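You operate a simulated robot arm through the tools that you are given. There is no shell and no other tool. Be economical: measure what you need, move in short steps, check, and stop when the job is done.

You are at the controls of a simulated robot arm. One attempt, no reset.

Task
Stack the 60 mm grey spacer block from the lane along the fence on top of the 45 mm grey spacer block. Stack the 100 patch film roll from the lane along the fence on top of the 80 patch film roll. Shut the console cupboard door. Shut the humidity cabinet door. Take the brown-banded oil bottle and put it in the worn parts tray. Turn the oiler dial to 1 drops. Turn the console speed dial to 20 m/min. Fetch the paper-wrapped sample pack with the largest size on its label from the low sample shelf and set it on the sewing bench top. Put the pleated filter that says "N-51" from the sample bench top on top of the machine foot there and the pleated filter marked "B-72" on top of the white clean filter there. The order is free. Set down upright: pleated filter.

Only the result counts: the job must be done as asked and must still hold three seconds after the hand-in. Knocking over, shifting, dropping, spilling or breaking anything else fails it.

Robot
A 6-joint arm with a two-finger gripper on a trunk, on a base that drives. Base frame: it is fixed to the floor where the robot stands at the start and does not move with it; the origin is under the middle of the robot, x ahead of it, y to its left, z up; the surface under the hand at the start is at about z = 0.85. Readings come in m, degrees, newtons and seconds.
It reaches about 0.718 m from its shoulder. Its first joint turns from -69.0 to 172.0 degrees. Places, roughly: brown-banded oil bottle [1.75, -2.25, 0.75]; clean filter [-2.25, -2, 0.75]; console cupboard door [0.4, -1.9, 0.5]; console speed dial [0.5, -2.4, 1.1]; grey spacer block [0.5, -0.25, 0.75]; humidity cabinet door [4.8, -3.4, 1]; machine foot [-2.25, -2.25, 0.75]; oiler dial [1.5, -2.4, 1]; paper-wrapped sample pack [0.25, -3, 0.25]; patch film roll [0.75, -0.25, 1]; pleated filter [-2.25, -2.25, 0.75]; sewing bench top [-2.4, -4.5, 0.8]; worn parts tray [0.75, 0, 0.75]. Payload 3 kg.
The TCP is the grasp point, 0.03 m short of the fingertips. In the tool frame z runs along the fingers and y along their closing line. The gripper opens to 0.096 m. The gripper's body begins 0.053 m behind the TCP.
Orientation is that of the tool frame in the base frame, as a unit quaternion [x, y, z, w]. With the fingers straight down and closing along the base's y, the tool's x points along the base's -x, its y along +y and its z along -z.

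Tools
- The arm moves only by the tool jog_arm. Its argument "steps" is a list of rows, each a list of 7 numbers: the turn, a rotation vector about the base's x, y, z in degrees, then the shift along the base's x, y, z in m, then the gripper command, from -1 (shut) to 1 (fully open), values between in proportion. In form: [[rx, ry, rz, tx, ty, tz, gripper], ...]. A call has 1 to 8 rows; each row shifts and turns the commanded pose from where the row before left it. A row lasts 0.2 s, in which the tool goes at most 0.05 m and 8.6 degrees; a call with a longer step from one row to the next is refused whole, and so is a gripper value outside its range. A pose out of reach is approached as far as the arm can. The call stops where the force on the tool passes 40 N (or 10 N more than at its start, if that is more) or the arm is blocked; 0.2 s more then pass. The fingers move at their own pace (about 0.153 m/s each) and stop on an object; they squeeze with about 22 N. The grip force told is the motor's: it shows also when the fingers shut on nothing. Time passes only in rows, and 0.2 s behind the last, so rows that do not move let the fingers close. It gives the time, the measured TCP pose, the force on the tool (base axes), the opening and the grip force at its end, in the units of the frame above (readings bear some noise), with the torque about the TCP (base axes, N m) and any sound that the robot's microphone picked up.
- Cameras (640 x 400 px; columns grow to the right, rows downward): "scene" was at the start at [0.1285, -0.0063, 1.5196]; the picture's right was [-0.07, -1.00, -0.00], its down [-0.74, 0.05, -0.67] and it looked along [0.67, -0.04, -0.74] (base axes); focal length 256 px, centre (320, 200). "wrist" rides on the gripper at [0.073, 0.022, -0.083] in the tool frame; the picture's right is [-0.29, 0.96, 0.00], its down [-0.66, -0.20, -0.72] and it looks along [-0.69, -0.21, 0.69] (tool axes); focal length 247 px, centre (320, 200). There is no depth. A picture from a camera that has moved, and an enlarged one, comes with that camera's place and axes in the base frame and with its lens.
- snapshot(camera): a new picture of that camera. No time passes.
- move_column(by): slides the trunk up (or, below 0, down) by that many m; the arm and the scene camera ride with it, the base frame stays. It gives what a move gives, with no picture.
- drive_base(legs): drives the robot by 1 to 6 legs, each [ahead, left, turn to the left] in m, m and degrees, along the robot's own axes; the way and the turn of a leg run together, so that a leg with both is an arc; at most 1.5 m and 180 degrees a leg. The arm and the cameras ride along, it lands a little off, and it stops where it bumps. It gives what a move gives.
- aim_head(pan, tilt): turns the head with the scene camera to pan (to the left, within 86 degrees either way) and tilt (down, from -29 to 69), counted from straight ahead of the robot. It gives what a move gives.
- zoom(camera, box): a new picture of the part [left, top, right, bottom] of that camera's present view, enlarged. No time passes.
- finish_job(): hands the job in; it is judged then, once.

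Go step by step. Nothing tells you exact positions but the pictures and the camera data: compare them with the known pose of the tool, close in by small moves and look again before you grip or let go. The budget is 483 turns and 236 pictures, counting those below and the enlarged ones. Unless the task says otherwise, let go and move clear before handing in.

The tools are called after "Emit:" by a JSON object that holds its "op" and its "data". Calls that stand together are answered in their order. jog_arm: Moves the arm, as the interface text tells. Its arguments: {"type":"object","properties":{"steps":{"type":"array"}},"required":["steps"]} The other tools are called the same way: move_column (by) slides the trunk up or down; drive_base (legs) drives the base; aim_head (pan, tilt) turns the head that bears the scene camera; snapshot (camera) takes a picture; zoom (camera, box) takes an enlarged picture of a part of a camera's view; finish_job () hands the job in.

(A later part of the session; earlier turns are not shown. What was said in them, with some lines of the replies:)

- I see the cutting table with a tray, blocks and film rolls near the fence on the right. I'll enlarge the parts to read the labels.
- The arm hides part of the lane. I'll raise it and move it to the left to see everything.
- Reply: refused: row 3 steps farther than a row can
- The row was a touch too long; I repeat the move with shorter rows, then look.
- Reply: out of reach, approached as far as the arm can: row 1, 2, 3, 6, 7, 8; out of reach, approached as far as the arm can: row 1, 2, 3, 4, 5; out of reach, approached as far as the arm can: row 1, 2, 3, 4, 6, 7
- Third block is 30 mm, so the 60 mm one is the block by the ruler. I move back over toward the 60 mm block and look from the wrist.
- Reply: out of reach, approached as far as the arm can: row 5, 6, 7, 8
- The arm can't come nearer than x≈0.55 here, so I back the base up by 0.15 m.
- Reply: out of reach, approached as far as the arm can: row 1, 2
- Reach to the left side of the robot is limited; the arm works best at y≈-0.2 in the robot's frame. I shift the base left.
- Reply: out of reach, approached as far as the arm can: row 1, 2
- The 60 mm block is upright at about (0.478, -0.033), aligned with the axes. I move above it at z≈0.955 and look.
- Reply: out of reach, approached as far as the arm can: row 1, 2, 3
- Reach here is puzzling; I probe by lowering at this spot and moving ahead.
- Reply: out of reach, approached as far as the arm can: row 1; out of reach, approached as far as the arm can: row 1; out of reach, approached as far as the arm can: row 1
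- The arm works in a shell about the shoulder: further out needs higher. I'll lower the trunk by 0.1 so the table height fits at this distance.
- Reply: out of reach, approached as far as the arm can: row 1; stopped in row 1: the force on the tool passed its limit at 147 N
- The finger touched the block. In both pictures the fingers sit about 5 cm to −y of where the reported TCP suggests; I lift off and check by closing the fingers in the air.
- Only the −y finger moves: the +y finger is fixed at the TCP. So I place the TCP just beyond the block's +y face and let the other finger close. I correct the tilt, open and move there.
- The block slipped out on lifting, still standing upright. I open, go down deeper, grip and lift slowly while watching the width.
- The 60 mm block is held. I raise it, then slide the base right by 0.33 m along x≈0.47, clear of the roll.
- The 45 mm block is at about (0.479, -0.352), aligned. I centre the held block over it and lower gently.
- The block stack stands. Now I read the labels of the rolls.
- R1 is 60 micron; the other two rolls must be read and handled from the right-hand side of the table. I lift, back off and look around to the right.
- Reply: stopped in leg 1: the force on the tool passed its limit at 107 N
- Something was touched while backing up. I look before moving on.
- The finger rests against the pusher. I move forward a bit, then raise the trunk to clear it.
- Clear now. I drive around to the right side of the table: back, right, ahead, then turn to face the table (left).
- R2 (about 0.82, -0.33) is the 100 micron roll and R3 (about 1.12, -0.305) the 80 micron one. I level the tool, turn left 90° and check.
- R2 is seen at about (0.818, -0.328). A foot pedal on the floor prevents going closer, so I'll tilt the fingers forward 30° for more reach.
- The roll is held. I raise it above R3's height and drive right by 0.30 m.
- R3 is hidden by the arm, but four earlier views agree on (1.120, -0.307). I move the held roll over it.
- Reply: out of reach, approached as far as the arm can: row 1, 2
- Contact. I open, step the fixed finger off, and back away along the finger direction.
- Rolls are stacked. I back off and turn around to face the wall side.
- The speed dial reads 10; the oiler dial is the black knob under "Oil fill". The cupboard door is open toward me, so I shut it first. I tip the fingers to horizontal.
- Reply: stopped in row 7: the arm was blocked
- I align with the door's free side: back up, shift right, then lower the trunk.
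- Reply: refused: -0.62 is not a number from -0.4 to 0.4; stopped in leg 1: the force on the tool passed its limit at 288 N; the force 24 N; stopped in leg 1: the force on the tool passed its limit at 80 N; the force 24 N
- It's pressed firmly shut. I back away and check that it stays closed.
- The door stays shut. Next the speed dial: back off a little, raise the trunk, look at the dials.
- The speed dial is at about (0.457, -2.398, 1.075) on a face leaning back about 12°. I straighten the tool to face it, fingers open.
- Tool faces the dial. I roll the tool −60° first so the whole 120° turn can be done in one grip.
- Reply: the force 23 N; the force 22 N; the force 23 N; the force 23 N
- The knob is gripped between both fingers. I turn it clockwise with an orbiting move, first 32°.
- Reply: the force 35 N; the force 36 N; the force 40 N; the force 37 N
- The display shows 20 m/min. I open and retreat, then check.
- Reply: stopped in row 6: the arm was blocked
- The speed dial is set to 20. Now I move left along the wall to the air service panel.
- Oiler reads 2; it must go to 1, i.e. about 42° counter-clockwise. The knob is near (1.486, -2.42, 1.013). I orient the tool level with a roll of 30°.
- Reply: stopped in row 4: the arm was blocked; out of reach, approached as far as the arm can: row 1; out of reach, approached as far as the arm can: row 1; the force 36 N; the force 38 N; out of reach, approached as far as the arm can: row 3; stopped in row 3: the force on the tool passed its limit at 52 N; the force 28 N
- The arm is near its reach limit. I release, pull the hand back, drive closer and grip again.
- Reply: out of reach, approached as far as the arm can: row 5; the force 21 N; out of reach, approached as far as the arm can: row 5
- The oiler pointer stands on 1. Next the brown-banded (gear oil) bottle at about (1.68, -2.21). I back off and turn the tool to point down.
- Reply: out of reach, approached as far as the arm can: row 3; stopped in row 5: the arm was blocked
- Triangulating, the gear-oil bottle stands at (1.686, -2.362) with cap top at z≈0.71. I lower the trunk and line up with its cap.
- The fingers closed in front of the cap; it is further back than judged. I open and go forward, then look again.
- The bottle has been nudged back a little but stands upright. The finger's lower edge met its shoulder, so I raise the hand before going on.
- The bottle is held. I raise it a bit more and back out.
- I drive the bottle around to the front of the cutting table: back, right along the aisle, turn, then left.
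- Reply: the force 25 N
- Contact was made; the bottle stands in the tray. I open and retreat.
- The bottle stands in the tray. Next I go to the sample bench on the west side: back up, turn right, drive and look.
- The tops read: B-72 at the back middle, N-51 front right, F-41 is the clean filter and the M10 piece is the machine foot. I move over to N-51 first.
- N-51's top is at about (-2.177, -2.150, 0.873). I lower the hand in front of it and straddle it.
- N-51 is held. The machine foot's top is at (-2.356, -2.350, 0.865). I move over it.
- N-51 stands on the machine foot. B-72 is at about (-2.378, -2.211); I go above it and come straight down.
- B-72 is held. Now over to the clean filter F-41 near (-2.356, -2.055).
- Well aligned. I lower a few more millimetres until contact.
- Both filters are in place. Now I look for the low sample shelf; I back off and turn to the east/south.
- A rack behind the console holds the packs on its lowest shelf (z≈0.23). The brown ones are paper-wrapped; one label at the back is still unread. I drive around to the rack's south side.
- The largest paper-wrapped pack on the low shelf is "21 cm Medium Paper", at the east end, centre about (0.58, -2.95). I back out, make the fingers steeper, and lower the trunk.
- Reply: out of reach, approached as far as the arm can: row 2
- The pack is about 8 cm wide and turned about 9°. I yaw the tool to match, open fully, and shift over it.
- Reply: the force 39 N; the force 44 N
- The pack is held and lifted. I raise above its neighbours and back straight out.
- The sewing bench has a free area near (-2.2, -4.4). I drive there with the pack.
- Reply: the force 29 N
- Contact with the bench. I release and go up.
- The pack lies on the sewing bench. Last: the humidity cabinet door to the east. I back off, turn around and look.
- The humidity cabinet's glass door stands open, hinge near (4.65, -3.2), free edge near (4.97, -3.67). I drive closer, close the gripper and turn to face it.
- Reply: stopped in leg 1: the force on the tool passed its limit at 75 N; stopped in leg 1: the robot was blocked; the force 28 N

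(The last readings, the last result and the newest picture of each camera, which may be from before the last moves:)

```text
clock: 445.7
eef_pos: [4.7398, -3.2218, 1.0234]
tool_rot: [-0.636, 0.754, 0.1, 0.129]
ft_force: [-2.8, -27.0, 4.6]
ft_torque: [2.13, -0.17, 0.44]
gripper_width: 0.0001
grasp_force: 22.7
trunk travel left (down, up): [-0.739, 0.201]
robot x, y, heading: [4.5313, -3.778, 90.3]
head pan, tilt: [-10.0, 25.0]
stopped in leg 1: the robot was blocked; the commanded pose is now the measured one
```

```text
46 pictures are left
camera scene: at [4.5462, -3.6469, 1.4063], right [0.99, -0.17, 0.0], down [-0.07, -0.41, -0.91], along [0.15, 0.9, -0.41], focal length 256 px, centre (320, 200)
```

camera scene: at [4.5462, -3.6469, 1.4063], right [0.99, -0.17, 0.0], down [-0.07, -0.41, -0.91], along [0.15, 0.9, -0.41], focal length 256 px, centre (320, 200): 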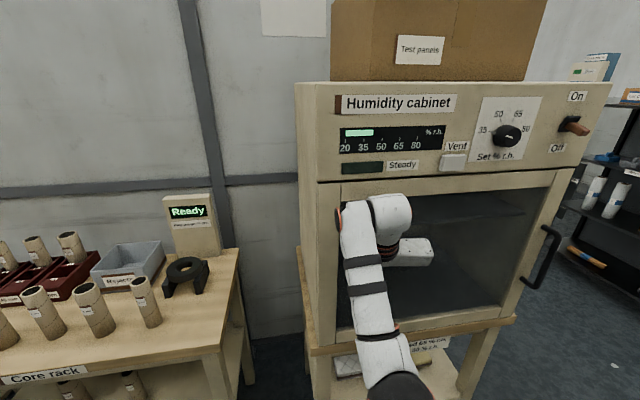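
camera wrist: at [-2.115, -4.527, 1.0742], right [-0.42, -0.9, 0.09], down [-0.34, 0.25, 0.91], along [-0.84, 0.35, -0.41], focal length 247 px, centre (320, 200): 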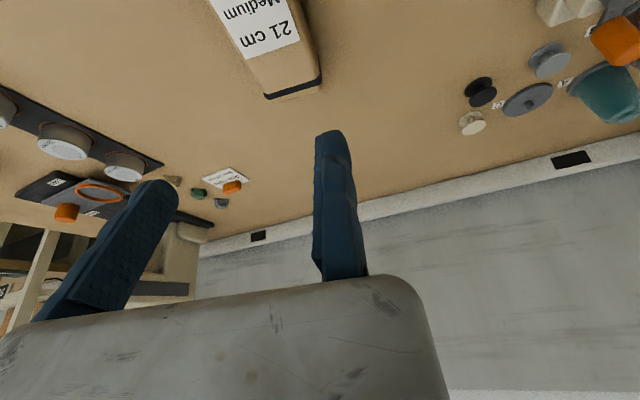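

The door is at its stop. I back off, shift toward its free side and press once more to be sure.

Emit:
{"op": "drive_base", "data": {"legs": [[-0.12, 0, 0], [0, -0.19, 0], [0.1, 0, 0]]}}

Emit:
{"op": "drive_base", "data": {"legs": [[0.04, 0, 0]]}}

Emit:
{"op": "drive_base", "data": {"legs": [[-0.3, 0, 0]]}}

Emit:
{"op": "snapshot", "data": {"camera": "scene"}}

```text
clock: 448.8
eef_pos: [4.9338, -3.2284, 1.0181]
tool_rot: [-0.637, 0.754, 0.097, 0.127]
ft_force: [-0.1, 0.8, -0.4]
ft_torque: [-0.03, 0.04, -0.04]
gripper_width: 0.0
grasp_force: 22.3
trunk travel left (down, up): [-0.739, 0.201]
robot x, y, heading: [4.7307, -3.7898, 90.5]
head pan, tilt: [-10.0, 25.0]
```

```text
clock: 449.6
eef_pos: [4.934, -3.2235, 1.0204]
tool_rot: [-0.638, 0.754, 0.093, 0.125]
ft_force: [-1.9, -21.6, 3.2]
ft_torque: [1.59, -0.12, 0.33]
gripper_width: 0.0
grasp_force: 22.0
trunk travel left (down, up): [-0.739, 0.201]
robot x, y, heading: [4.7281, -3.7746, 90.5]
head pan, tilt: [-10.0, 25.0]
stopped in leg 1: the force on the tool passed its limit at 73 N (the readings are from after the stop); the commanded pose is now the measured one
```

```text
clock: 451.7
eef_pos: [4.9359, -3.5189, 1.0162]
tool_rot: [-0.64, 0.754, 0.091, 0.121]
ft_force: [0.3, -0.7, 0.2]
ft_torque: [0.06, -0.01, -0.02]
gripper_width: 0.0001
grasp_force: 21.7
trunk travel left (down, up): [-0.739, 0.201]
robot x, y, heading: [4.7281, -4.0787, 90.6]
head pan, tilt: [-10.0, 25.0]
```

```text
45 pictures are left
camera scene: at [4.7446, -3.9398, 1.405], right [0.99, -0.16, 0.0], down [-0.07, -0.42, -0.91], along [0.15, 0.89, -0.42], focal length 256 px, centre (320, 200)
```

scene: 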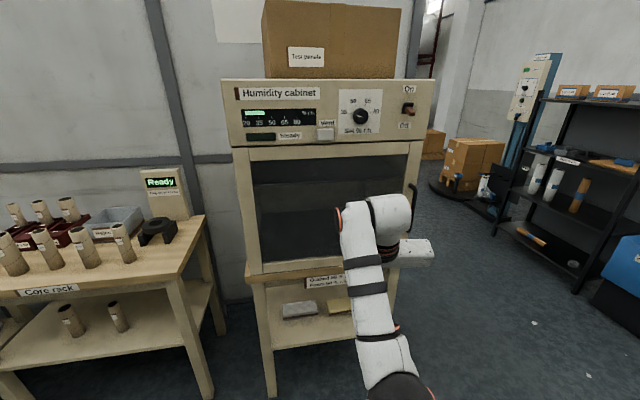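

All the parts of the job appear to be done: both doors are shut, the dials are set, and everything is placed and released. The hand is clear, so I hand in.

Emit:
{"op": "finish_job", "data": {}}

```text
The job is handed in.
```

I finished every item on the list and handed the job in; I don't know the judged result.

- **Spacer blocks:** the 60 mm block is on the 45 mm block. The only 60 mm block I found was by the ruler, so I used that one.
- **Film rolls:** the 100 roll is on the 80 roll.
- **Doors:** the console cupboard and the humidity cabinet are both shut. I pressed each to its stop but did not go back to check the cupboard afterwards.
- **Oil bottle:** the brown-banded gear oil bottle stands in the worn parts tray.
- **Dials:** the oiler points to 1, and the console display shows 20 m/min.
- **Sample pack:** the 21 cm pack, the largest paper-wrapped one on the low shelf, is on the sewing bench. The 24 cm pack there is film-wrapped, so I left it.
- **Filters:** N-51 stands upright on the machine foot, and B-72 stands upright on the white clean filter.

While working I bumped the table's pusher handle once with a finger. It did not look moved, and nothing fell.
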